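You operate a simulated robot arm through the tools that you are given. There is no shell and no other tool.

The job below is to be done with a simulated robot arm. You get a single attempt, and the scene is never put back.

## Task
Leave the lying cask to air: bung out, hole down, both chocks in.
Fine: wooden bung in the steel dish; push the chocks in last. Set down upright: wooden bung.
Where things are to end (x, y in the base frame): chock within 20 mm of [640, 190]; chock within 20 mm of [640, -190].

Only the result counts: the job must be done as asked and must still hold three seconds after the hand-in. Knocking over, shifting, dropping, spilling or breaking anything else fails it.

## Robot
A 7-joint arm with a two-finger gripper, fixed in place. Base frame: the origin is on the floor under the middle of its stand, x ahead of it, y to its left, z up. Lengths are in mm, angles in rad, forces in N, time in s.
With the tool pointing down near the work surface it reaches from about 340 to 720 mm from the base axis. Its first joint turns from -1.152 to 1.152 rad. Payload 2.45 kg.
The tool frame sits at the grasp point between the pads (the TCP): z along the fingers, y along the line on which they close. The tips reach 26 mm beyond it. The gripper opens to 96 mm; its body begins 69 mm behind the TCP.
Orientation is that of the tool frame in the base frame, as a unit quaternion [x, y, z, w]. With the fingers straight down and closing along the base's y, the tool's x points along the base's -x, its y along +y and its z along -z.

## Interface
- The arm moves only by the tool arm_command. Its argument "deltas" is a list of rows, each a list of 3 entries, a list of its own where there are three numbers: the closure in counts, from 0 (fully open) to 255 (shut), then the shift along the base's x, y, z in mm, then the turn, a rotation vector about the base's x, y, z in rad. In form: [[gripper, [tx, ty, tz], [wx, wy, wz]], ...]. A call has 1 to 20 rows; each row is the pose to reach, as a shift and turn from the pose commanded when the call began. Rows are played at 5 a second. More than 50 mm and 0.15 rad between two rows, or a gripper value outside its range, and nothing of the call is played. Where a pose cannot be reached the arm comes as near as it can. A force on the tool above 60 N (or 10 N above the force at the start of the call, whichever is more), or a blocked arm, ends the call early, and 0.2 s more pass. Each finger travels about 50 mm/s and halts on what it meets, pressing with about 29 N; the grip force reading is that of the motor and also rises with nothing between the fingers. The clock runs only during rows and for 0.2 s after the last one: add rows that repeat a pose to give the fingers time. It gives the time, the measured TCP pose, the force on the tool (base axes), the opening and the grip force at its end, in the units of the frame above (readings bear some noise), with the torque about the TCP (base axes, N m) and any sound that the robot's microphone picked up, and new pictures: "show" is both (left out), scene, wrist or none.
- Cameras (640 x 400 px; columns grow to the right, rows downward): "scene" is fixed at [169.9, -394.7, 1427]; the picture's right is [0.73, -0.68, 0.00], its down [-0.38, -0.41, -0.83] and it looks along [0.56, 0.61, -0.56] (base axes); focal length 214 px, centre (320, 200). "wrist" rides on the gripper at [82, 3, -98] in the tool frame; the picture's right is [-0.04, 1.00, 0.00], its down [-0.73, -0.03, -0.68] and it looks along [-0.68, -0.03, 0.73] (tool axes); focal length 256 px, centre (320, 200). There is no depth. A picture from a camera that has moved, and an enlarged one, comes with that camera's place and axes in the base frame and with its lens.
- enlarge(camera, box): a new picture of the part [left, top, right, bottom] of that camera's present view, enlarged. It takes no simulated time.
- sign_off(): hands the job in; it is judged then, once.

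Nothing tells you positions but the pictures and the camera data. Unless the task says otherwise, let go and move clear before handing in.

The tools are called after "Call:" by a JSON object that holds its "api" and its "payload". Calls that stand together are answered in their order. arm_command: Moves the arm, as the interface text tells. Its arguments: {"type":"object","properties":{"deltas":{"type":"array","items":{"type":"array"}},"show":{"type":"string","enum":["both","scene","wrist","none"]}},"required":["deltas"]} The other tools are called the same way: enlarge (camera, box) takes an enlarged picture of a part of a camera's view; sign_off () hands the job in.

At the start:

```text
clock: 0.0
tool_pos: [343.6, -98.2, 1347.6]
ee_rot: [0.0, 1.0, 0.001, 0.001]
contact_force: [1.1, 0.3, 0.5]
moment: [0.02, -0.01, 0.0]
width: 96.1
grasp_force: 0.0
```

scene: 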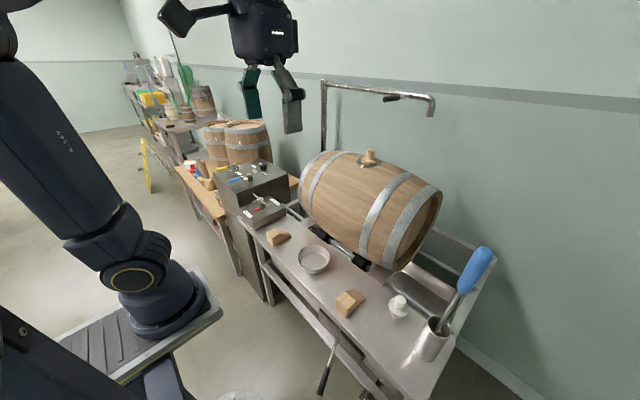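
wrist: 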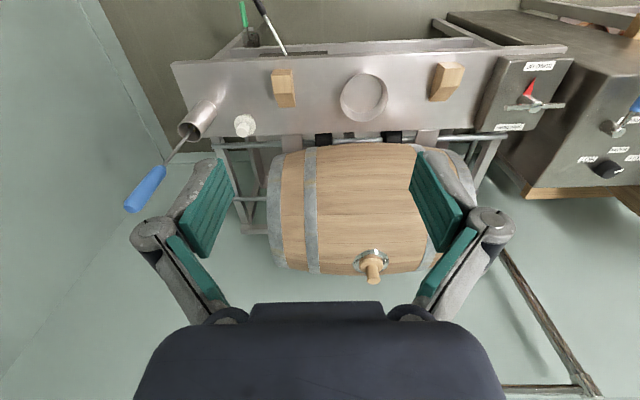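

I see a cask lying on a cradle on a steel bench, with a wooden bung on top, a steel dish and two wooden chocks in front of it, plus a control box at the left. I'll look closer before moving.

Call:
{"api": "enlarge", "payload": {"camera": "scene", "box": [220, 130, 460, 280]}}

Call:
{"api": "enlarge", "payload": {"camera": "scene", "box": [220, 220, 500, 395]}}

Call:
{"api": "enlarge", "payload": {"camera": "wrist", "box": [160, 30, 480, 230]}}

Call:
{"api": "enlarge", "payload": {"camera": "wrist", "box": [400, 30, 640, 180]}}

Call:
{"api": "enlarge", "payload": {"camera": "scene", "box": [200, 140, 320, 215]}}

```text
2.67 times, centred on (340, 205) of scene
camera zoom: at [169.9, -394.7, 1427.0], right [0.73, -0.68, 0.0], down [-0.38, -0.41, -0.83], along [0.56, 0.61, -0.56], focal length 572 px, centre (267, 187)
```

zoom: 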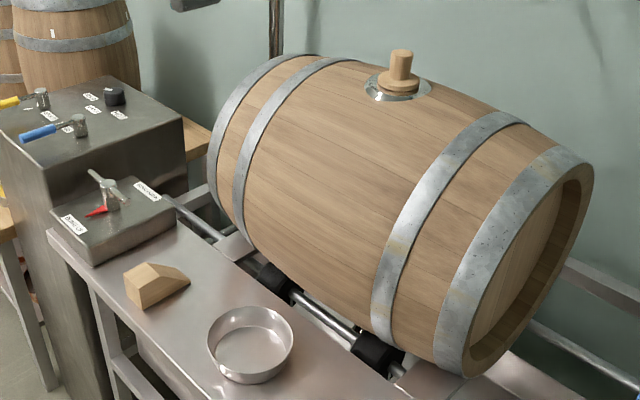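

```text
2.29 times, centred on (360, 308) of scene
camera zoom: at [169.9, -394.7, 1427.0], right [0.73, -0.68, 0.0], down [-0.38, -0.41, -0.83], along [0.56, 0.61, -0.56], focal length 490 px, centre (229, -46)
```

zoom: 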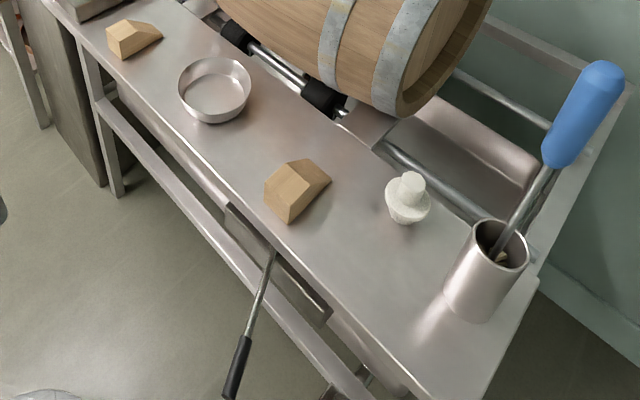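

```text
2.00 times, centred on (320, 130) of wrist
camera zoom: at [263.8, -95.7, 1446.7], right [0.04, 1.0, 0.0], down [0.73, -0.03, 0.68], along [0.68, -0.03, -0.73], focal length 512 px, centre (320, 340)
```

zoom: 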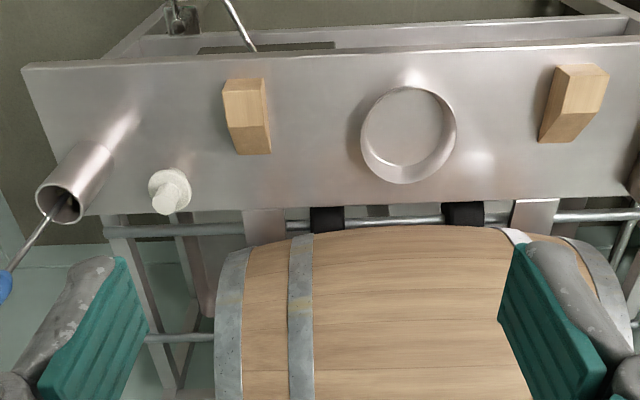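

```text
2.67 times, centred on (520, 105) of wrist
camera zoom: at [263.8, -95.7, 1446.7], right [0.04, 1.0, 0.0], down [0.73, -0.03, 0.68], along [0.68, -0.03, -0.73], focal length 683 px, centre (-213, 453)
```

zoom: 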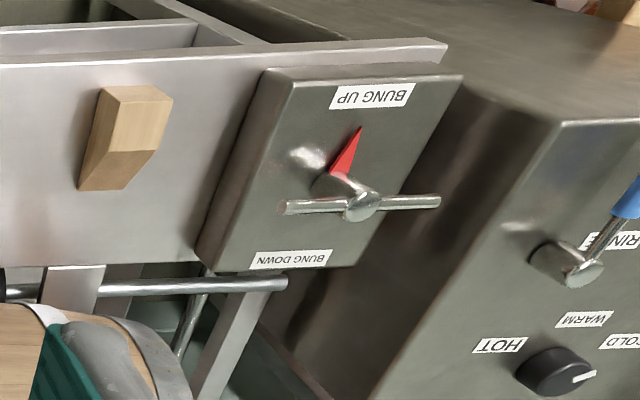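

```text
5.33 times, centred on (260, 178) of scene
camera zoom: at [169.9, -394.7, 1427.0], right [0.73, -0.68, 0.0], down [-0.38, -0.41, -0.83], along [0.56, 0.61, -0.56], focal length 1144 px, centre (640, 320)
```

zoom: 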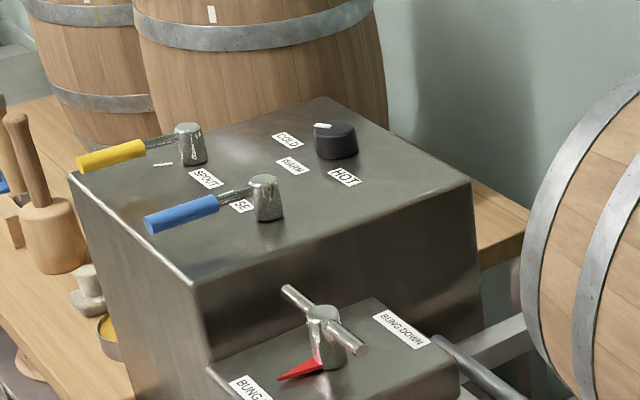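

The bung stands on top of the cask at about (752, -8, 1165), the dish at about (495, -5, 850), the chocks at about (465, ±185) and the BUNG UP/DOWN T-handle at about (482, 310, 945). I'll first move over towards the bung, staying high, to get a better view.

Call:
{"api": "arm_command", "payload": {"deltas": [[0, [40, 10, -4], [0, 0, 0]], [0, [80, 20, -8], [0, 0, 0]], [0, [120, 30, -12], [0, 0, 0]], [0, [160, 40, -16], [0, 0, 0]], [0, [200, 50, -20], [0, 0, 0]], [0, [240, 60, -24], [0, 0, 0]], [0, [280, 70, -28], [0, 0, 0]], [0, [310, 80, -30], [0, 0, 0]], [0, [320, 90, -30], [0, 0, 0]], [0, [320, 90, -30], [0, 0, 0]]]}}

```text
clock: 2.2
tool_pos: [607.3, -16.6, 1280.5]
ee_rot: [0.0, 1.0, 0.001, 0.001]
contact_force: [0.1, 0.0, 0.0]
moment: [0.02, -0.01, -0.03]
width: 96.1
grasp_force: 0.0
out of reach, approached as far as the arm can: row 6, 7, 8, 9, 10
camera wrist: at [527.3, -14.2, 1380.9], right [0.04, 1.0, 0.0], down [0.73, -0.03, 0.68], along [0.68, -0.03, -0.73], focal length 256 px, centre (320, 200)
```

scene: 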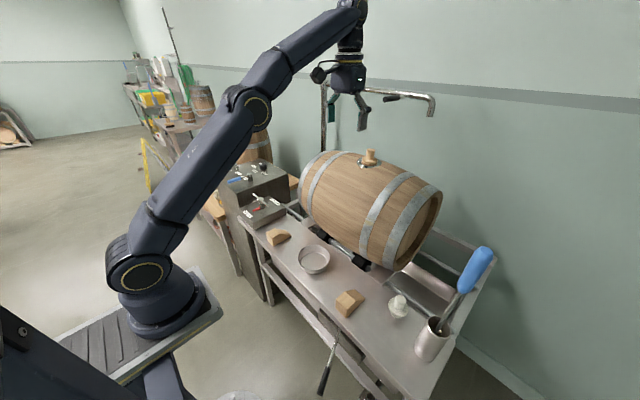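
wrist: 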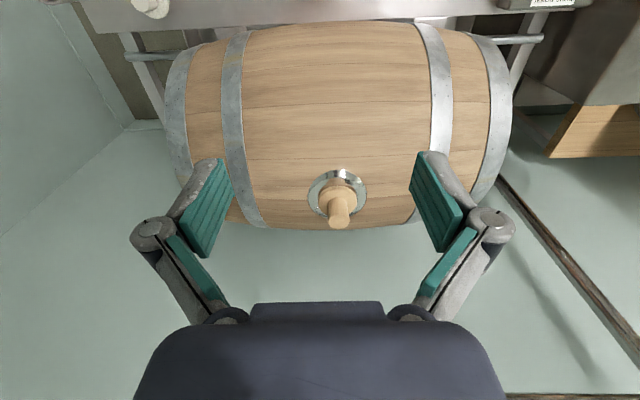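

The arm is at full stretch at this height, so lower will reach further. I'll measure the bung from this new view.

Call:
{"api": "enlarge", "payload": {"camera": "wrist", "box": [280, 150, 400, 225]}}

Call:
{"api": "enlarge", "payload": {"camera": "scene", "box": [330, 130, 410, 180]}}

Call:
{"api": "enlarge", "payload": {"camera": "scene", "box": [80, 0, 400, 200]}}

```text
5.33 times, centred on (340, 188) of wrist
camera zoom: at [527.3, -14.2, 1380.9], right [0.04, 1.0, 0.0], down [0.73, -0.03, 0.68], along [0.68, -0.03, -0.73], focal length 1365 px, centre (213, 267)
```

zoom: 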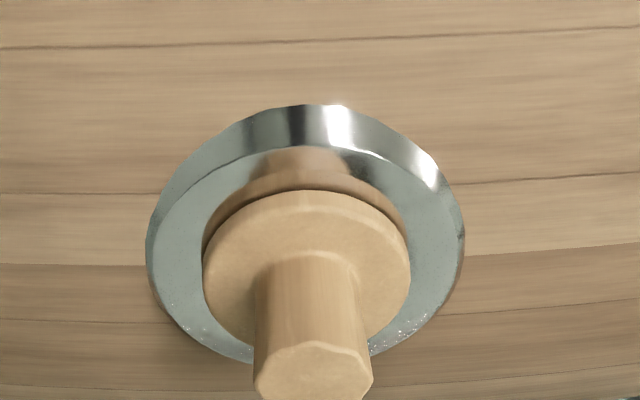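

```text
8.00 times, centred on (370, 155) of scene
camera zoom: at [169.9, -394.7, 1427.0], right [0.73, -0.68, 0.0], down [-0.38, -0.41, -0.83], along [0.56, 0.61, -0.56], focal length 1716 px, centre (-80, 560)
```

zoom: 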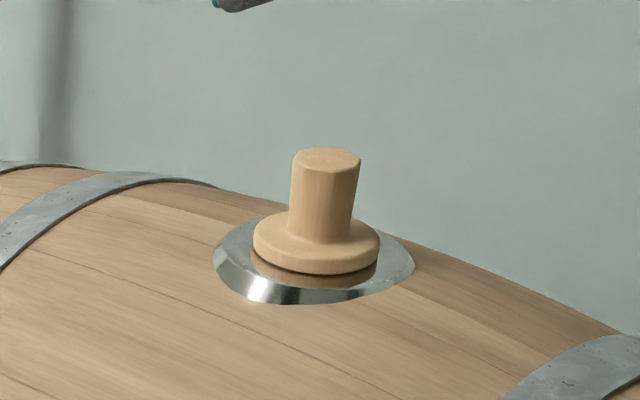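

```text
2.00 times, centred on (240, 100) of scene
camera zoom: at [169.9, -394.7, 1427.0], right [0.73, -0.68, 0.0], down [-0.38, -0.41, -0.83], along [0.56, 0.61, -0.56], focal length 429 px, centre (480, 400)
```

zoom: 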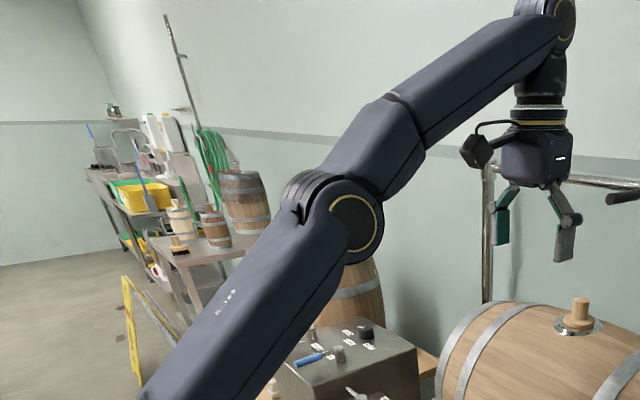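

The bung knob's top is at about (765, -2, 1162), roughly 27 mm thick, on a 50 mm flange. That is too far to reach with the tool straight down, so I'll tilt the tool forward about 0.6 rad and check where I end up.

Call:
{"api": "arm_command", "payload": {"deltas": [[0, [0, 0, 0], [0, -0.1, 0]], [0, [0, 0, 0], [0, -0.2, 0]], [0, [0, 0, 0], [0, -0.3, 0]], [0, [0, 0, 0], [0, -0.4, 0]], [0, [0, 0, 0], [0, -0.5, 0]], [0, [0, 0, 0], [0, -0.6, 0]], [0, [0, 0, 0], [0, -0.6, 0]], [0, [0, 0, 0], [0, -0.6, 0]]]}}

```text
clock: 4.0
tool_pos: [603.8, -13.7, 1282.6]
ee_rot: [0.001, 0.955, 0.0, 0.295]
contact_force: [-1.0, 0.1, 0.4]
moment: [-0.01, 0.05, -0.02]
width: 96.3
grasp_force: 0.0
camera wrist: at [482.1, -11.3, 1317.4], right [0.03, 1.0, 0.02], down [0.22, -0.03, 0.97], along [0.97, -0.03, -0.22], focal length 256 px, centre (320, 200)
```

scene: 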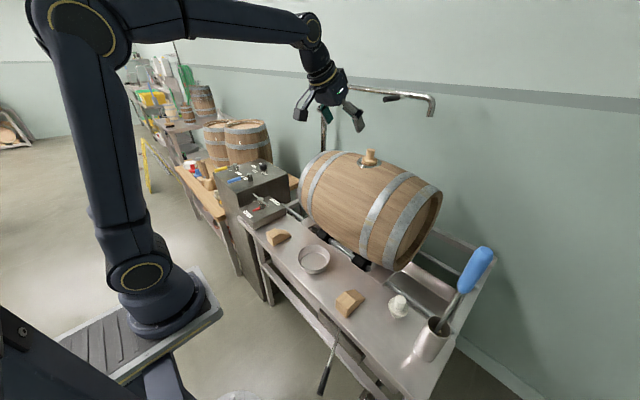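
wrist: 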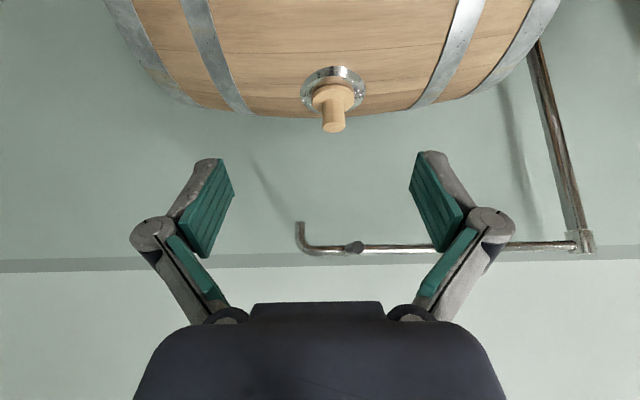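

Tilting works, and the commanded pose was clamped to the reached one. Now I'll measure the bung again from this side view.

Call:
{"api": "enlarge", "payload": {"camera": "wrist", "box": [280, 60, 384, 125]}}

Call:
{"api": "enlarge", "payload": {"camera": "wrist", "box": [280, 200, 440, 300]}}

```text
6.15 times, centred on (332, 92) of wrist
camera zoom: at [482.1, -11.3, 1317.4], right [0.03, 1.0, 0.02], down [0.22, -0.03, 0.97], along [0.97, -0.03, -0.22], focal length 1575 px, centre (246, 862)
```

zoom: 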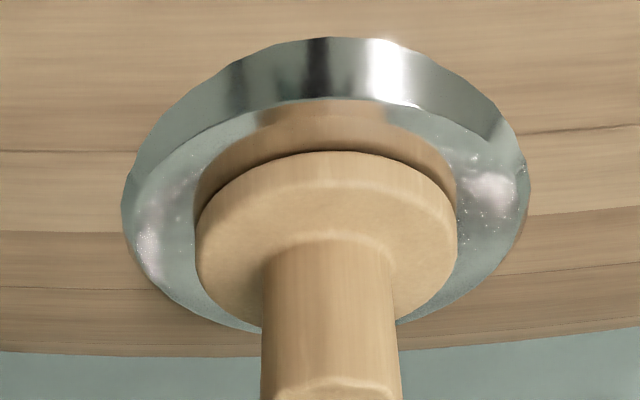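

```text
4.00 times, centred on (360, 250) of wrist
camera zoom: at [482.1, -11.3, 1317.4], right [0.03, 1.0, 0.02], down [0.22, -0.03, 0.97], along [0.97, -0.03, -0.22], focal length 1024 px, centre (160, 0)
```

zoom: 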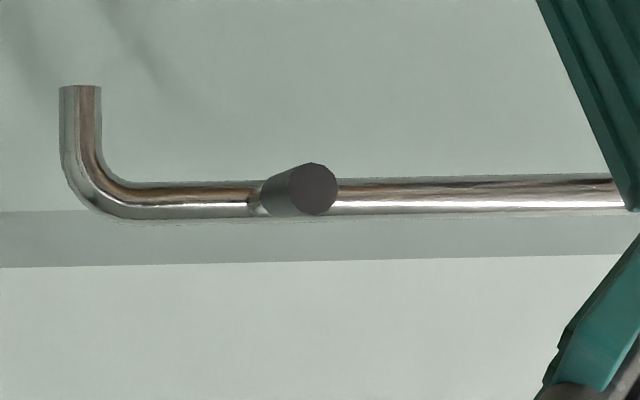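

The bung axis is near (767, -2); its flange top is around z 1122 and its knob top around z 1164. I'll move closer at the same tilt and check alignment before gripping.

Call:
{"api": "arm_command", "payload": {"deltas": [[0, [30, 4, -25], [0, 0, 0]], [0, [60, 8, -50], [0, 0, 0]], [0, [85, 11, -70], [0, 0, 0]], [0, [96, 12, -82], [0, 0, 0]], [0, [96, 12, -82], [0, 0, 0]], [0, [96, 12, -82], [0, 0, 0]]]}}

```text
clock: 5.4
tool_pos: [700.1, -1.0, 1199.0]
ee_rot: [0.0, 0.955, 0.0, 0.296]
contact_force: [0.2, -0.4, 1.0]
moment: [0.0, 0.02, 0.0]
width: 95.9
grasp_force: 0.1
camera wrist: at [579.1, 2.1, 1235.1], right [0.03, 1.0, 0.02], down [0.22, -0.03, 0.97], along [0.97, -0.03, -0.22], focal length 256 px, centre (320, 200)
```

scene: 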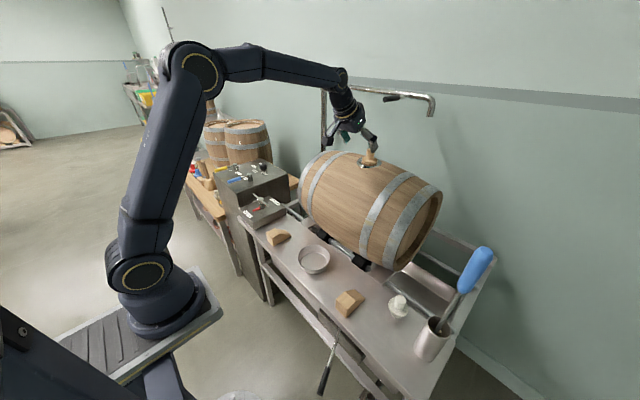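
wrist: 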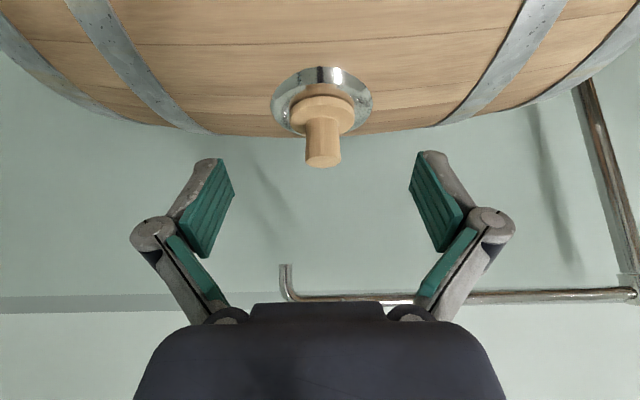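

The bung lines up with the gripper (y ≈ -0.5). I'll advance to straddle the knob.

Call:
{"api": "arm_command", "payload": {"deltas": [[0, [20, 0, -14], [0, 0, 0]], [0, [40, 0, -28], [0, 0, 0]], [0, [55, 0, -38], [0, 0, 0]], [0, [61, 0, -43], [0, 0, 0]], [0, [61, 0, -43], [0, 0, 0]], [0, [61, 0, -43], [0, 0, 0]]]}}

Call:
{"api": "enlarge", "payload": {"camera": "scene", "box": [320, 90, 420, 180]}}

```text
clock: 6.8
tool_pos: [760.6, -2.5, 1156.6]
ee_rot: [0.0, 0.955, -0.001, 0.296]
contact_force: [-0.5, -0.4, 0.3]
moment: [0.06, 0.0, -0.02]
width: 96.0
grasp_force: 0.0
camera wrist: at [639.0, 0.2, 1192.7], right [0.03, 1.0, 0.02], down [0.22, -0.03, 0.97], along [0.97, -0.03, -0.22], focal length 256 px, centre (320, 200)
```

scene: 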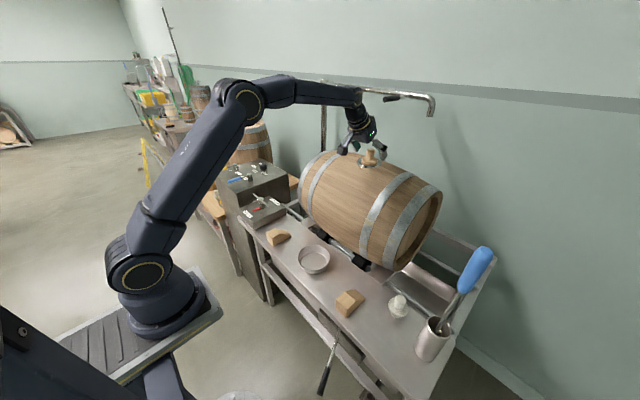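
wrist: 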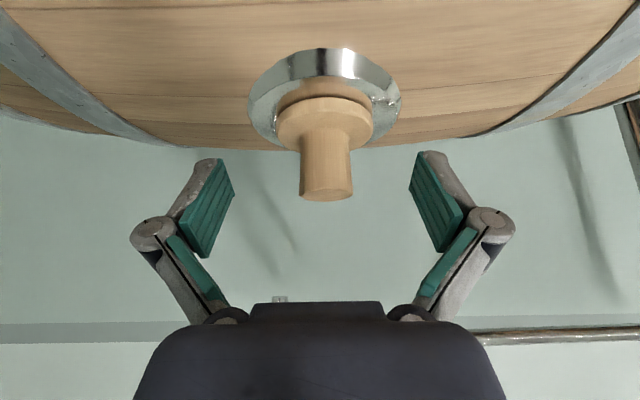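

```text
4.44 times, centred on (370, 135) of scene
camera zoom: at [169.9, -394.7, 1427.0], right [0.73, -0.68, 0.0], down [-0.38, -0.41, -0.83], along [0.56, 0.61, -0.56], focal length 953 px, centre (98, 489)
```

zoom: 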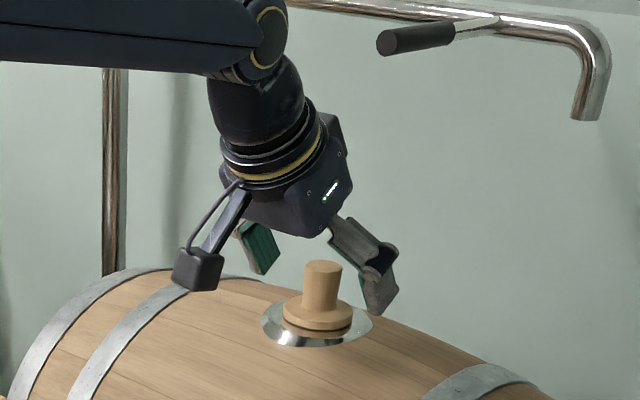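

The knob sits centrally between the pads with clearance above the flange. I'll drop 4 mm and close the grip.

Call:
{"api": "arm_command", "payload": {"deltas": [[0, [1, 1, -4], [0, 0, 0]], [120, [1, 1, -4], [0, 0, 0]], [255, [1, 1, -4], [0, 0, 0]], [255, [1, 1, -4], [0, 0, 0]], [255, [1, 1, -4], [0, 0, 0]], [255, [1, 1, -4], [0, 0, 0]], [255, [1, 1, -4], [0, 0, 0]], [255, [1, 1, -4], [0, 0, 0]]]}}

```text
clock: 8.6
tool_pos: [762.3, -0.9, 1154.2]
ee_rot: [0.0, 0.955, 0.0, 0.298]
contact_force: [0.8, 0.6, 11.3]
moment: [0.01, -0.24, -0.01]
width: 26.1
grasp_force: 29.3
camera wrist: at [640.6, 1.5, 1189.5], right [0.03, 1.0, 0.02], down [0.22, -0.03, 0.98], along [0.98, -0.03, -0.22], focal length 256 px, centre (320, 200)
```

scene: 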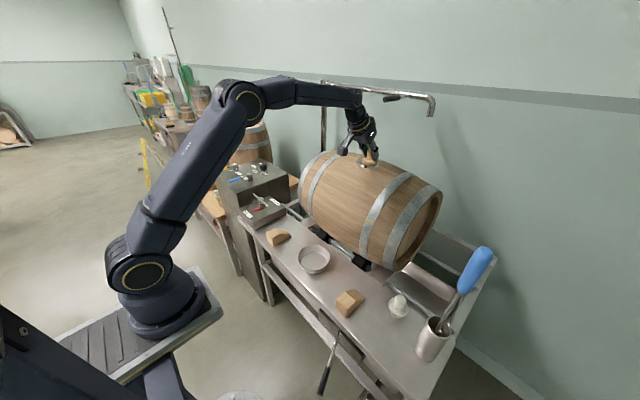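
wrist: 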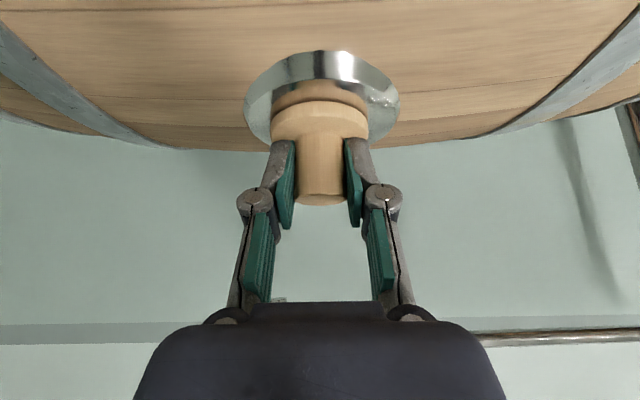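

The knob is gripped (26 mm). Now I'll pull straight up gently.

Call:
{"api": "arm_command", "payload": {"deltas": [[255, [0, 0, 3], [0, 0, 0]], [255, [0, 0, 6], [0, 0, 0]], [255, [0, 0, 9], [0, 0, 0]], [255, [0, 0, 12], [0, 0, 0]], [255, [0, 0, 15], [0, 0, 0]], [255, [0, 0, 15], [0, 0, 0]]], "show": "wrist"}}

```text
clock: 10.0
tool_pos: [762.6, -2.3, 1166.2]
ee_rot: [-0.001, 0.955, 0.0, 0.296]
contact_force: [0.0, 0.6, 0.1]
moment: [0.01, -0.01, -0.03]
width: 26.1
grasp_force: 28.8
camera wrist: at [640.7, 1.3, 1202.3], right [0.03, 1.0, 0.02], down [0.22, -0.03, 0.97], along [0.97, -0.03, -0.22], focal length 256 px, centre (320, 200)
```

wrist: 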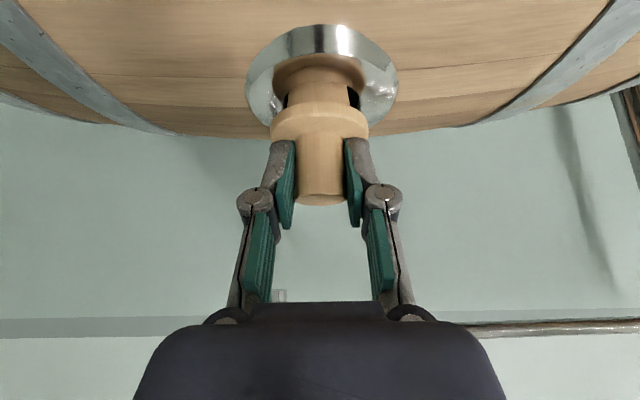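

The bung is coming out freely. I'll keep lifting straight up.

Call:
{"api": "arm_command", "payload": {"deltas": [[255, [0, 0, 10], [0, 0, 0]], [255, [0, 0, 20], [0, 0, 0]], [255, [0, 0, 30], [0, 0, 0]], [255, [0, 0, 45], [0, 0, 0]], [255, [0, 0, 60], [0, 0, 0]], [255, [0, 0, 70], [0, 0, 0]], [255, [0, 0, 70], [0, 0, 0]]]}}

Call:
{"api": "enlarge", "payload": {"camera": "wrist", "box": [240, 60, 400, 220]}}

Call:
{"api": "enlarge", "payload": {"camera": "scene", "box": [320, 90, 420, 180]}}

```text
clock: 11.6
tool_pos: [761.8, -1.5, 1238.4]
ee_rot: [0.0, 0.956, 0.0, 0.295]
contact_force: [0.0, 0.3, -1.0]
moment: [-0.01, 0.0, 0.04]
width: 25.9
grasp_force: 28.6
camera wrist: at [640.7, 1.5, 1274.3], right [0.03, 1.0, 0.02], down [0.22, -0.03, 0.97], along [0.97, -0.03, -0.22], focal length 256 px, centre (320, 200)
```

scene: 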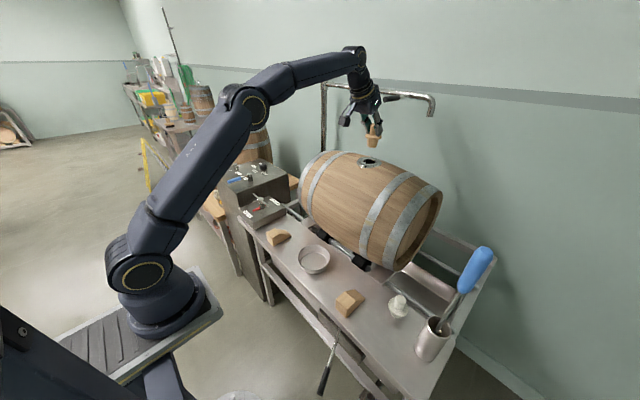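
wrist: 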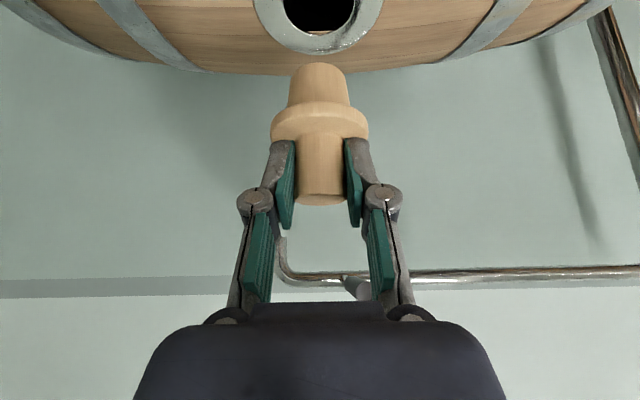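

```text
2.50 times, centred on (320, 140) of wrist
camera zoom: at [640.7, 1.5, 1274.3], right [0.03, 1.0, 0.02], down [0.22, -0.03, 0.97], along [0.97, -0.03, -0.22], focal length 640 px, centre (320, 350)
```

zoom: 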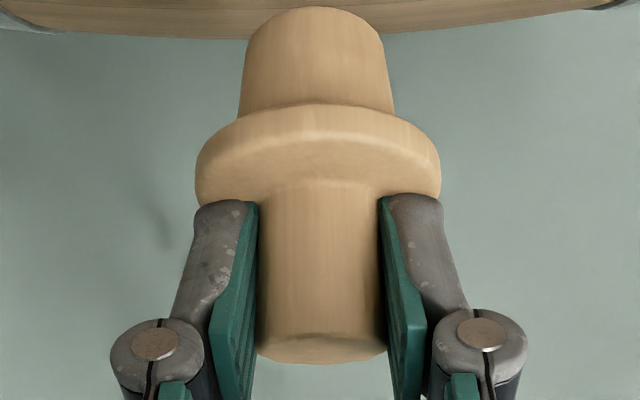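

```text
4.44 times, centred on (370, 135) of scene
camera zoom: at [169.9, -394.7, 1427.0], right [0.73, -0.68, 0.0], down [-0.38, -0.41, -0.83], along [0.56, 0.61, -0.56], focal length 953 px, centre (98, 489)
```

zoom: 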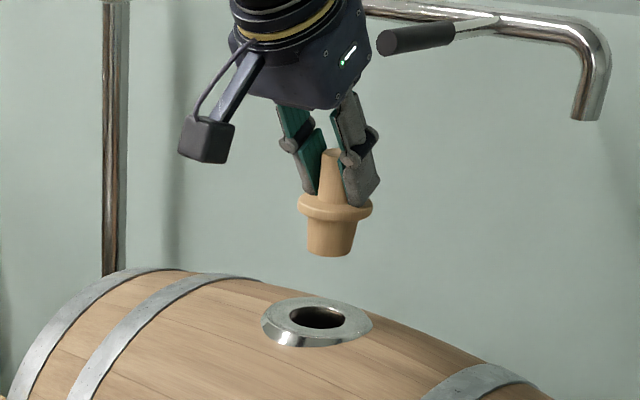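

The bung is fully out, with about 30 mm of tapered plug under its flange, so about 72 mm below the TCP. I'll back away from the cask with the bung held and tilt the tool down to get a good look at the dish, chocks and T-handle from above.

Call:
{"api": "arm_command", "payload": {"deltas": [[255, [-35, 5, 0], [0, 0, 0]], [255, [-75, 15, 0], [0, 0, 0]], [255, [-115, 25, 0], [0, 0, 0]], [255, [-155, 35, 0], [0, 0.1, 0]], [255, [-195, 50, 0], [0, 0.2, 0]], [255, [-235, 65, 0], [0, 0.3, 0]], [255, [-270, 80, 0], [0, 0.4, 0]], [255, [-300, 90, -10], [0, 0.5, 0]], [255, [-320, 100, -30], [0, 0.6, 0]], [255, [-330, 100, -50], [0, 0.6, 0]], [255, [-330, 100, -50], [0, 0.6, 0]], [255, [-330, 100, -50], [0, 0.6, 0]]]}}

Call:
{"api": "enlarge", "payload": {"camera": "wrist", "box": [0, 0, 320, 200]}}

Call:
{"api": "enlarge", "payload": {"camera": "wrist", "box": [320, 0, 640, 200]}}

```text
clock: 14.2
tool_pos: [431.9, 99.4, 1186.7]
ee_rot: [0.0, 1.0, 0.0, 0.0]
contact_force: [-0.9, -0.1, -0.3]
moment: [0.01, -0.03, 0.01]
width: 26.1
grasp_force: 28.9
camera wrist: at [351.5, 103.5, 1286.4], right [0.04, 1.0, 0.0], down [0.73, -0.03, 0.68], along [0.68, -0.03, -0.73], focal length 256 px, centre (320, 200)
```

scene: 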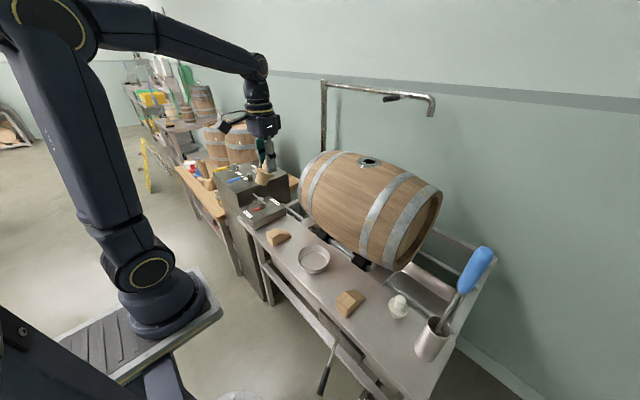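
wrist: 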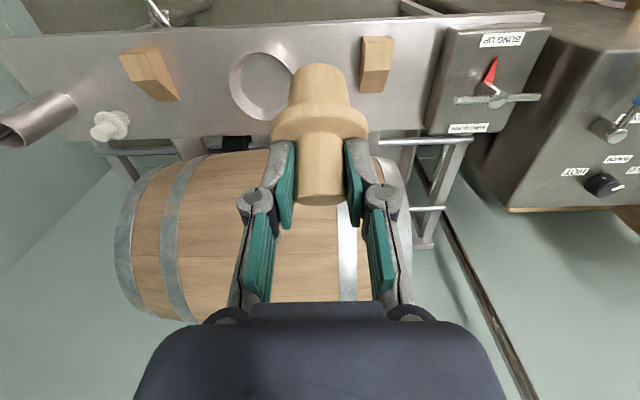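

```text
2.00 times, centred on (160, 100) of wrist
camera zoom: at [351.5, 103.5, 1286.4], right [0.04, 1.0, 0.0], down [0.73, -0.03, 0.68], along [0.68, -0.03, -0.73], focal length 512 px, centre (640, 400)
```

zoom: 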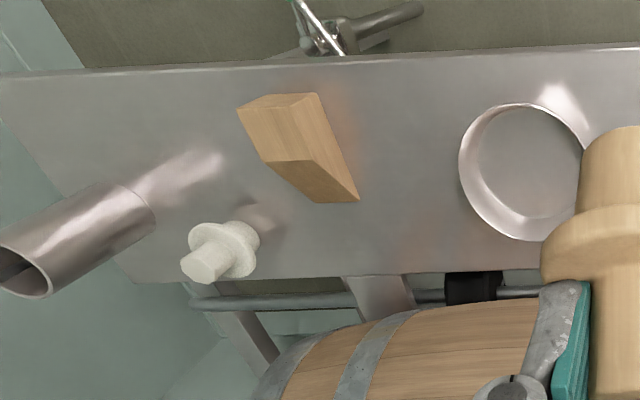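

```text
2.00 times, centred on (480, 100) of wrist
camera zoom: at [351.5, 103.5, 1286.4], right [0.04, 1.0, 0.0], down [0.73, -0.03, 0.68], along [0.68, -0.03, -0.73], focal length 512 px, centre (0, 400)
```

zoom: 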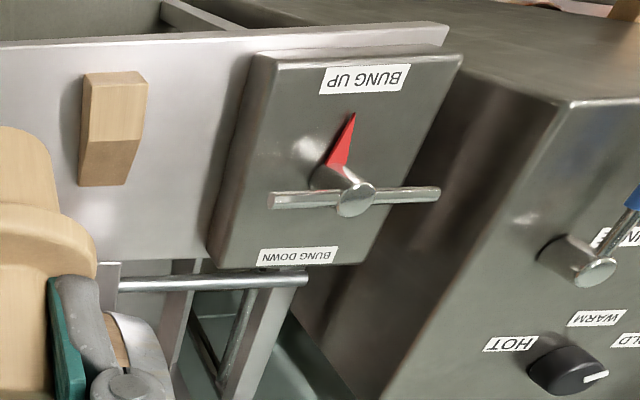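

I have good views from above. I'll get matching enlargements from the scene camera to triangulate the dish, chocks and T-handle.

Call:
{"api": "enlarge", "payload": {"camera": "scene", "box": [260, 220, 372, 290]}}

Call:
{"api": "enlarge", "payload": {"camera": "scene", "box": [320, 270, 432, 340]}}

Call:
{"api": "enlarge", "payload": {"camera": "scene", "box": [228, 180, 308, 230]}}

Call:
{"api": "enlarge", "payload": {"camera": "wrist", "box": [430, 20, 558, 100]}}

Call:
{"api": "enlarge", "payload": {"camera": "wrist", "box": [360, 120, 480, 260]}}

```text
5.71 times, centred on (316, 255) of scene
camera zoom: at [169.9, -394.7, 1427.0], right [0.73, -0.68, 0.0], down [-0.38, -0.41, -0.83], along [0.56, 0.61, -0.56], focal length 1226 px, centre (343, -114)
```

zoom: 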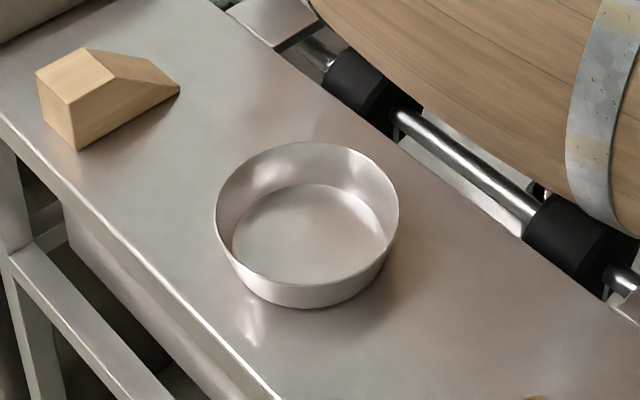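

```text
5.71 times, centred on (376, 305) of scene
camera zoom: at [169.9, -394.7, 1427.0], right [0.73, -0.68, 0.0], down [-0.38, -0.41, -0.83], along [0.56, 0.61, -0.56], focal length 1226 px, centre (0, -400)
```

zoom: 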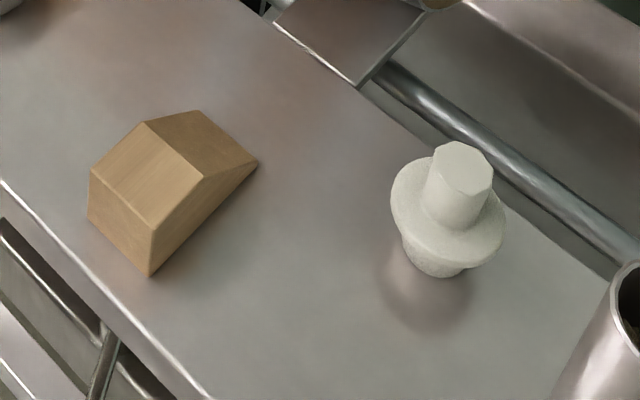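

```text
8.00 times, centred on (268, 205) of scene
camera zoom: at [169.9, -394.7, 1427.0], right [0.73, -0.68, 0.0], down [-0.38, -0.41, -0.83], along [0.56, 0.61, -0.56], focal length 1716 px, centre (736, 160)
```

zoom: 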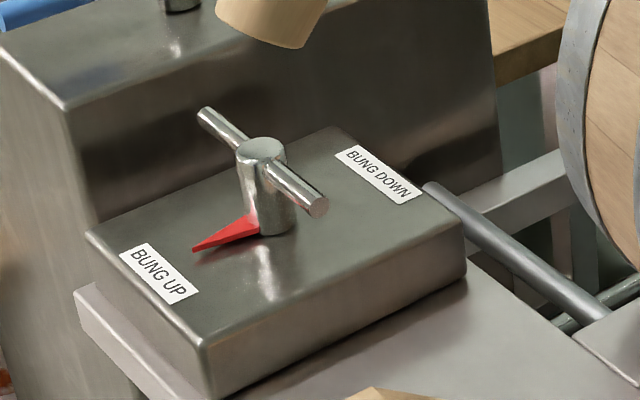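

```text
5.00 times, centred on (494, 60) of wrist
camera zoom: at [351.5, 103.5, 1286.4], right [0.04, 1.0, 0.0], down [0.73, -0.03, 0.68], along [0.68, -0.03, -0.73], focal length 1280 px, centre (-550, 900)
```

zoom: 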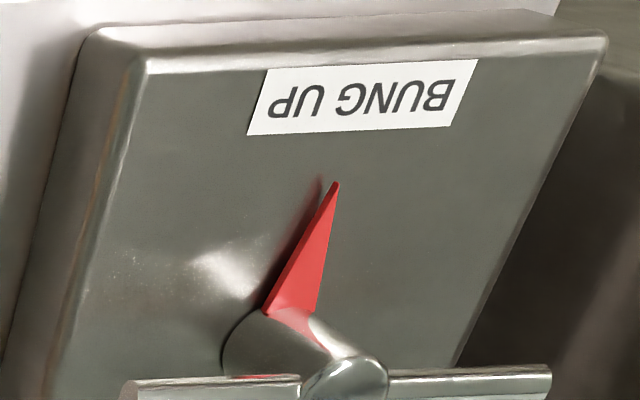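

```text
2.86 times, centred on (420, 190) of wrist
camera zoom: at [351.5, 103.5, 1286.4], right [0.04, 1.0, 0.0], down [0.73, -0.03, 0.68], along [0.68, -0.03, -0.73], focal length 731 px, centre (34, 229)
```

zoom: 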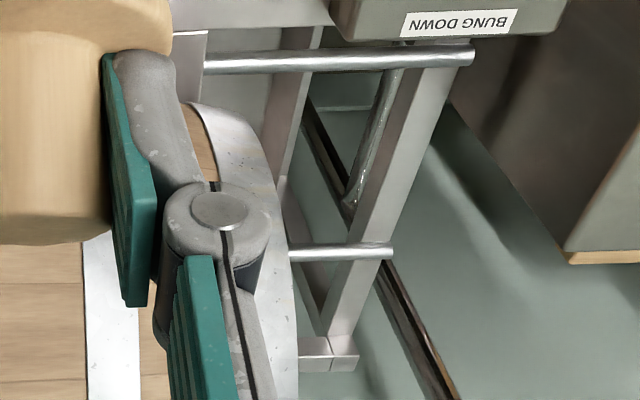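

Triangulating gives the bench top at z ≈ 800, the dish centre at about (505, 0) with its rim near z 830, and the T-handle stem at about (511, 359, 905). I'll bring the bung over the dish, tilted again so that it hangs vertical.

Call:
{"api": "arm_command", "payload": {"deltas": [[255, [11, -17, -25], [0, -0.1, 0]], [255, [22, -34, -55], [0, -0.2, 0]], [255, [34, -51, -85], [0, -0.3, 0]], [255, [45, -68, -115], [0, -0.4, 0]], [255, [57, -85, -145], [0, -0.5, 0]], [255, [68, -99.5, -177], [0, -0.6, 0]], [255, [68, -99.5, -177], [0, -0.6, 0]], [255, [68, -99.5, -177], [0, -0.6, 0]]]}}

Call:
{"api": "enlarge", "payload": {"camera": "scene", "box": [250, 180, 378, 290]}}

```text
clock: 16.0
tool_pos: [500.7, -1.7, 1011.7]
ee_rot: [0.0, 0.955, 0.0, 0.296]
contact_force: [-0.1, -0.2, -0.3]
moment: [0.0, 0.0, 0.02]
width: 26.1
grasp_force: 28.5
camera wrist: at [378.2, 2.7, 1046.5], right [0.03, 1.0, 0.02], down [0.22, -0.03, 0.97], along [0.97, -0.03, -0.22], focal length 256 px, centre (320, 200)
```

scene: 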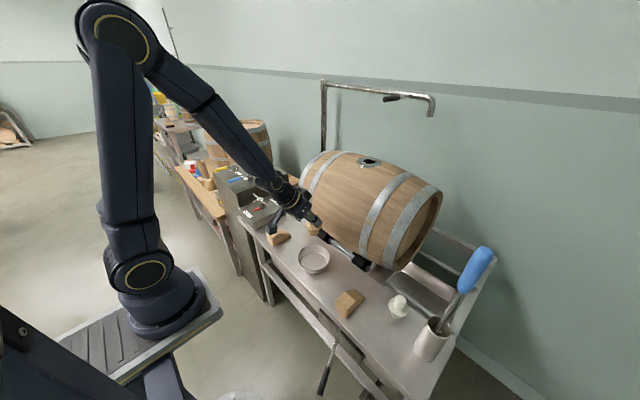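
wrist: 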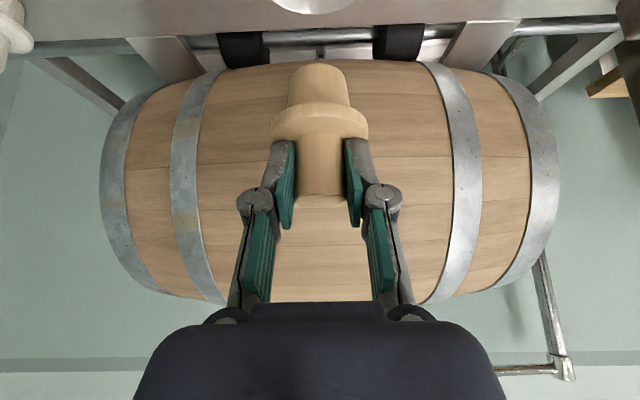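

```text
3.64 times, centred on (314, 235) of scene
camera zoom: at [169.9, -394.7, 1427.0], right [0.73, -0.68, 0.0], down [-0.38, -0.41, -0.83], along [0.56, 0.61, -0.56], focal length 780 px, centre (342, 73)
```

zoom: 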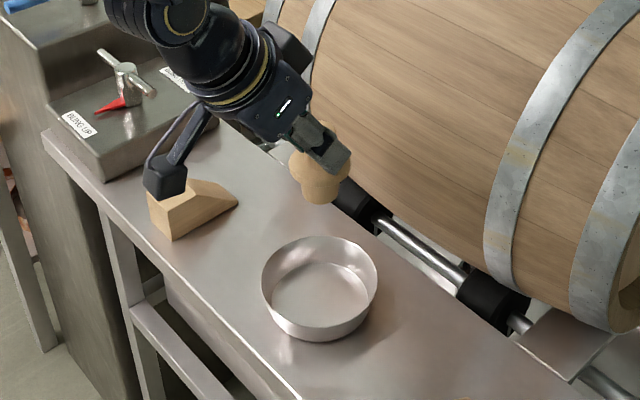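

The bung lines up over the dish in the scene view. I'll lower it to just above the dish floor.

Call:
{"api": "arm_command", "payload": {"deltas": [[255, [0, 0, -30], [0, 0, 0]], [255, [0, 0, -60], [0, 0, 0]], [255, [0, 0, -90], [0, 0, 0]], [255, [0, 0, -105], [0, 0, 0]], [255, [0, 0, -115], [0, 0, 0]], [255, [0, 0, -120], [0, 0, 0]], [255, [0, 0, -120], [0, 0, 0]]]}}

Call:
{"api": "enlarge", "payload": {"camera": "scene", "box": [260, 200, 372, 290]}}

```text
clock: 17.6
tool_pos: [500.2, -1.5, 888.9]
ee_rot: [-0.001, 0.955, 0.001, 0.296]
contact_force: [-0.6, -0.1, -0.6]
moment: [-0.01, -0.01, 0.02]
width: 26.1
grasp_force: 29.0
camera wrist: at [377.8, 2.6, 925.9], right [0.03, 1.0, 0.02], down [0.22, -0.03, 0.97], along [0.97, -0.03, -0.22], focal length 256 px, centre (320, 200)
```

scene: 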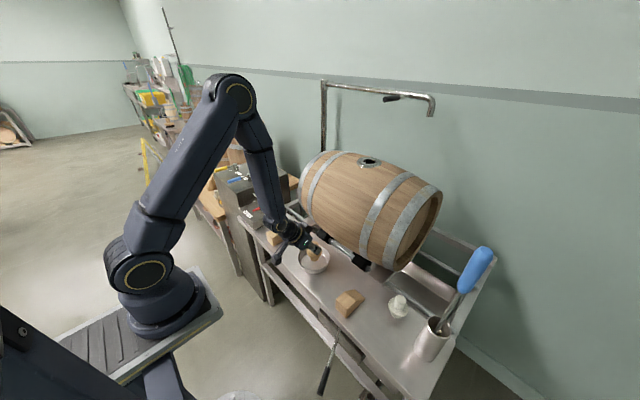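
wrist: 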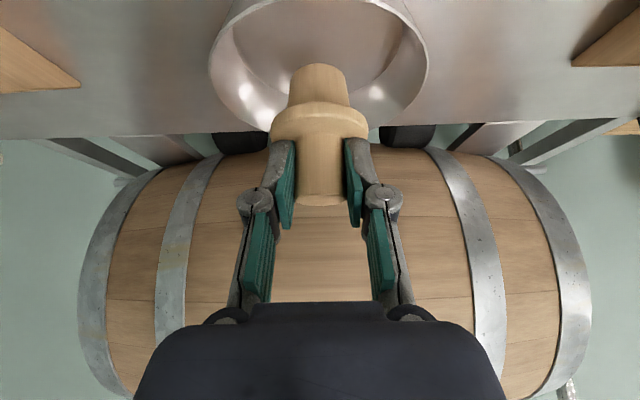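

```text
4.44 times, centred on (316, 245) of scene
camera zoom: at [169.9, -394.7, 1427.0], right [0.73, -0.68, 0.0], down [-0.38, -0.41, -0.83], along [0.56, 0.61, -0.56], focal length 953 px, centre (338, 0)
```

zoom: 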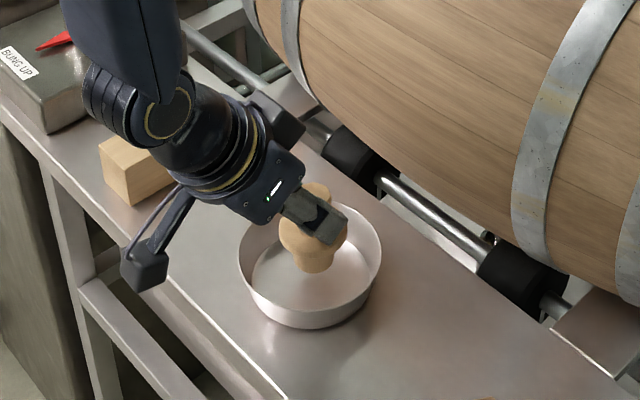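

The bung is inside the dish, just above the floor. I'll lower in small steps until it touches.

Call:
{"api": "arm_command", "payload": {"deltas": [[255, [0, 0, -3], [0, 0, 0]], [255, [0, 0, -6], [0, 0, 0]], [255, [0, 0, -8], [0, 0, 0]], [255, [0, 0, -10], [0, 0, 0]], [255, [0, 0, -10], [0, 0, 0]]], "show": "wrist"}}

Call:
{"api": "enlarge", "payload": {"camera": "scene", "box": [284, 225, 348, 275]}}

```text
clock: 18.8
tool_pos: [498.8, -0.8, 879.4]
ee_rot: [0.0, 0.955, 0.0, 0.295]
contact_force: [-0.1, 0.0, -1.4]
moment: [-0.01, -0.02, -0.01]
width: 26.2
grasp_force: 28.8
camera wrist: at [377.7, 2.3, 915.2], right [0.03, 1.0, 0.02], down [0.22, -0.03, 0.97], along [0.97, -0.03, -0.22], focal length 256 px, centre (320, 200)
```

wrist: 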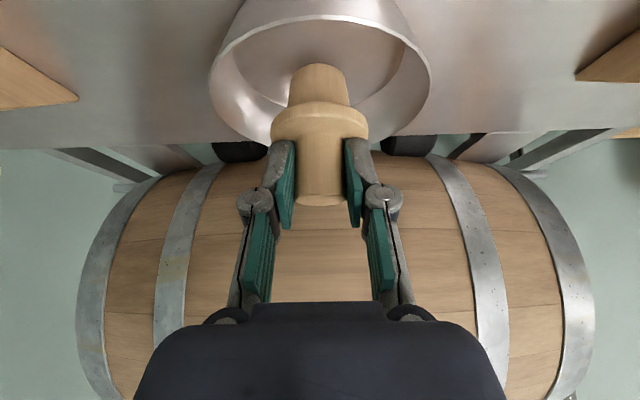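

```text
8.00 times, centred on (316, 250) of scene
camera zoom: at [169.9, -394.7, 1427.0], right [0.73, -0.68, 0.0], down [-0.38, -0.41, -0.83], along [0.56, 0.61, -0.56], focal length 1716 px, centre (352, -200)
```

zoom: 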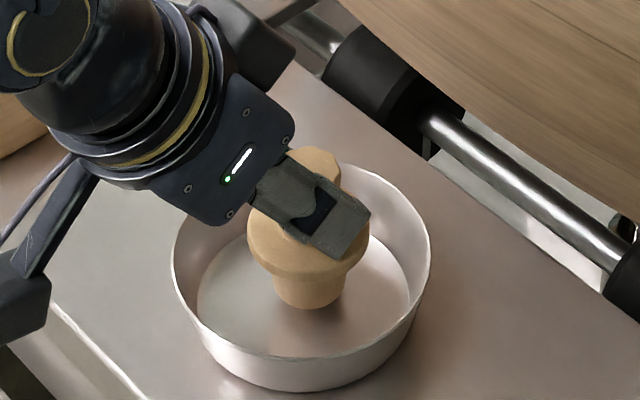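

No contact yet; continuing down in smaller steps.

Call:
{"api": "arm_command", "payload": {"deltas": [[255, [0, 0, -2], [0, 0, 0]], [255, [0, 0, -4], [0, 0, 0]], [255, [0, 0, -4], [0, 0, 0]]], "show": "none"}}

Call:
{"api": "enlarge", "payload": {"camera": "scene", "box": [284, 225, 348, 275]}}

```text
clock: 19.6
tool_pos: [498.8, -0.6, 875.9]
ee_rot: [0.0, 0.955, 0.0, 0.296]
contact_force: [0.2, -0.1, 0.6]
moment: [0.02, 0.04, 0.04]
width: 25.8
grasp_force: 28.7
```

```text
8.00 times, centred on (316, 250) of scene
camera zoom: at [169.9, -394.7, 1427.0], right [0.73, -0.68, 0.0], down [-0.38, -0.41, -0.83], along [0.56, 0.61, -0.56], focal length 1716 px, centre (352, -200)
```

zoom: 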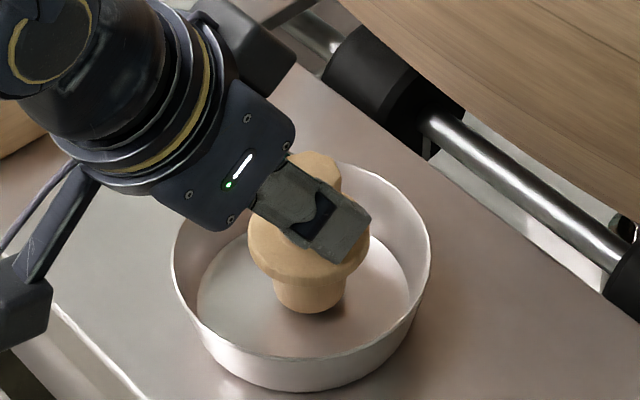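

Call:
{"api": "arm_command", "payload": {"deltas": [[255, [0, 0, -2], [0, 0, 0]], [255, [0, 0, -3], [0, 0, 0]], [255, [0, 0, -3], [0, 0, 0]]], "show": "none"}}

Call:
{"api": "enlarge", "payload": {"camera": "scene", "box": [284, 225, 348, 275]}}

```text
clock: 20.4
tool_pos: [499.6, -1.5, 874.0]
ee_rot: [0.0, 0.955, 0.0, 0.296]
contact_force: [0.1, -0.2, -0.5]
moment: [0.01, 0.0, -0.03]
width: 26.2
grasp_force: 29.0
```

```text
8.00 times, centred on (316, 250) of scene
camera zoom: at [169.9, -394.7, 1427.0], right [0.73, -0.68, 0.0], down [-0.38, -0.41, -0.83], along [0.56, 0.61, -0.56], focal length 1716 px, centre (352, -200)
```

zoom: 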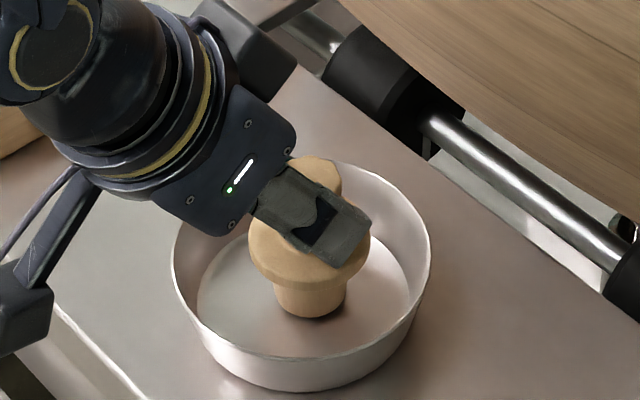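

Call:
{"api": "arm_command", "payload": {"deltas": [[255, [0, 0, -1.5], [0, 0, 0]], [255, [0, 0, -3], [0, 0, 0]], [255, [0, 0, -3], [0, 0, 0]]], "show": "none"}}

Call:
{"api": "enlarge", "payload": {"camera": "scene", "box": [284, 225, 348, 275]}}

```text
clock: 21.2
tool_pos: [500.5, 0.2, 870.0]
ee_rot: [0.0, 0.955, -0.001, 0.296]
contact_force: [0.8, -0.6, -0.8]
moment: [-0.01, -0.02, -0.01]
width: 26.2
grasp_force: 29.0
```

```text
8.00 times, centred on (316, 250) of scene
camera zoom: at [169.9, -394.7, 1427.0], right [0.73, -0.68, 0.0], down [-0.38, -0.41, -0.83], along [0.56, 0.61, -0.56], focal length 1716 px, centre (352, -200)
```

zoom: 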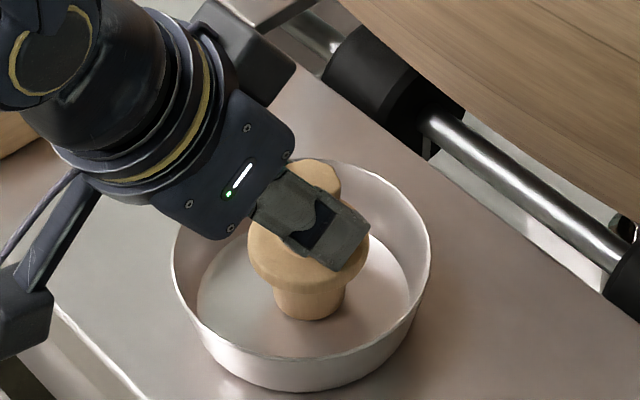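

Call:
{"api": "arm_command", "payload": {"deltas": [[255, [0, 0, -1.5], [0, 0, 0]], [255, [0, 0, -3], [0, 0, 0]], [255, [0, 0, -3], [0, 0, 0]]], "show": "none"}}

Call:
{"api": "enlarge", "payload": {"camera": "scene", "box": [284, 225, 348, 275]}}

```text
clock: 22.0
tool_pos: [501.4, -0.0, 868.9]
ee_rot: [0.001, 0.954, 0.0, 0.3]
contact_force: [-10.0, -1.8, 46.6]
moment: [-0.07, 0.12, -0.02]
width: 26.1
grasp_force: 29.2
```

```text
8.00 times, centred on (316, 250) of scene
camera zoom: at [168.9, -394.8, 1427.1], right [0.73, -0.68, 0.0], down [-0.38, -0.41, -0.83], along [0.56, 0.61, -0.56], focal length 1716 px, centre (352, -200)
```

zoom: 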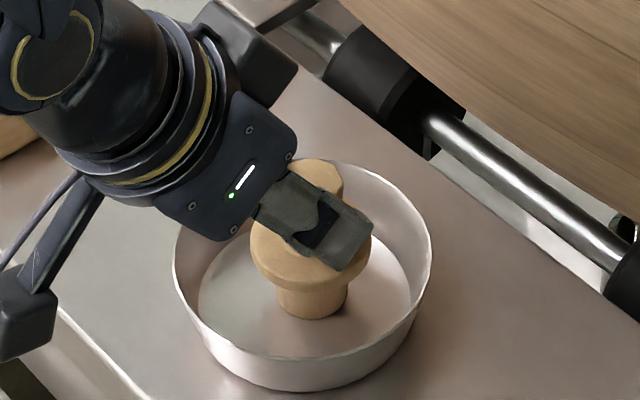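

Contact: the bung is on the dish floor, with 47 N of push. I'll ease up about 2 mm to unload before releasing.

Call:
{"api": "arm_command", "payload": {"deltas": [[255, [0, 0, 1], [0, 0, 0]], [255, [0, 0, 1.8], [0, 0, 0]], [255, [0, 0, 1.8], [0, 0, 0]]], "show": "none"}}

Call:
{"api": "enlarge", "payload": {"camera": "scene", "box": [284, 225, 348, 275]}}

```text
clock: 22.8
tool_pos: [501.1, -0.1, 870.1]
ee_rot: [-0.001, 0.955, 0.0, 0.298]
contact_force: [5.4, 4.0, 24.8]
moment: [0.21, -0.72, 0.07]
width: 26.3
grasp_force: 29.3
```

```text
8.00 times, centred on (316, 250) of scene
camera zoom: at [169.7, -394.7, 1427.0], right [0.73, -0.68, 0.0], down [-0.38, -0.41, -0.83], along [0.56, 0.61, -0.56], focal length 1716 px, centre (352, -200)
```

zoom: 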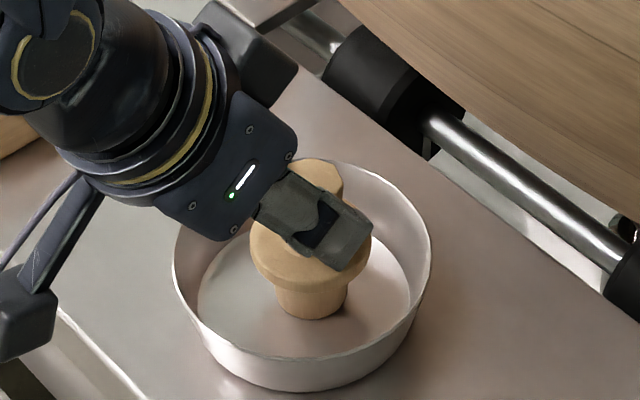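

Call:
{"api": "arm_command", "payload": {"deltas": [[255, [0, 0, 0.7], [0, 0, 0]], [255, [0, 0, 1.4], [0, 0, 0]], [255, [0, 0, 1.4], [0, 0, 0]]], "show": "wrist"}}

Call:
{"api": "enlarge", "payload": {"camera": "scene", "box": [284, 225, 348, 275]}}

```text
clock: 23.6
tool_pos: [499.5, -2.1, 868.9]
ee_rot: [0.0, 0.956, 0.001, 0.295]
contact_force: [3.0, 1.4, 10.2]
moment: [0.07, -0.44, 0.04]
width: 26.3
grasp_force: 29.2
camera wrist: at [377.7, 1.8, 905.8], right [0.03, 1.0, 0.02], down [0.22, -0.03, 0.97], along [0.97, -0.03, -0.22], focal length 256 px, centre (320, 200)
```

wrist: 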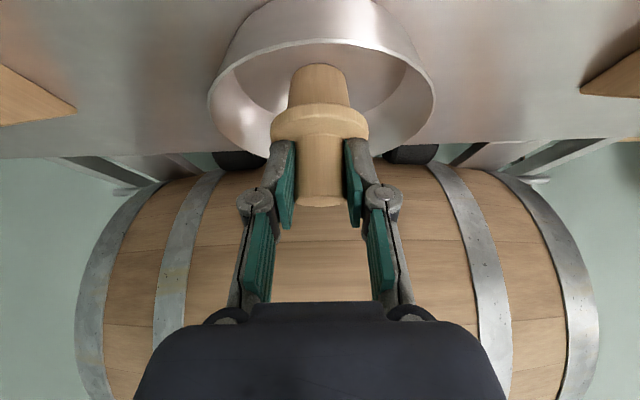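

```text
8.00 times, centred on (316, 250) of scene
camera zoom: at [169.8, -394.7, 1427.0], right [0.73, -0.68, 0.0], down [-0.38, -0.41, -0.83], along [0.56, 0.61, -0.56], focal length 1716 px, centre (352, -200)
```

zoom: 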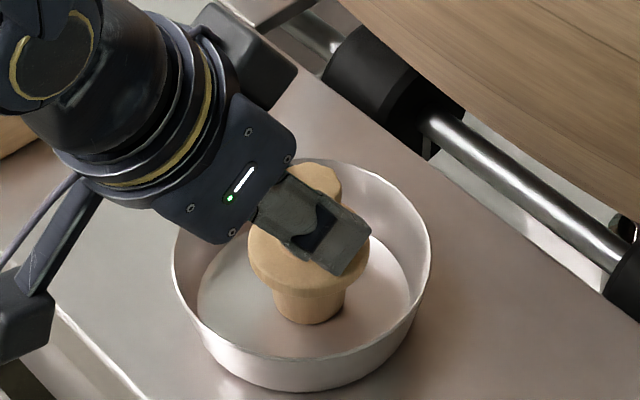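

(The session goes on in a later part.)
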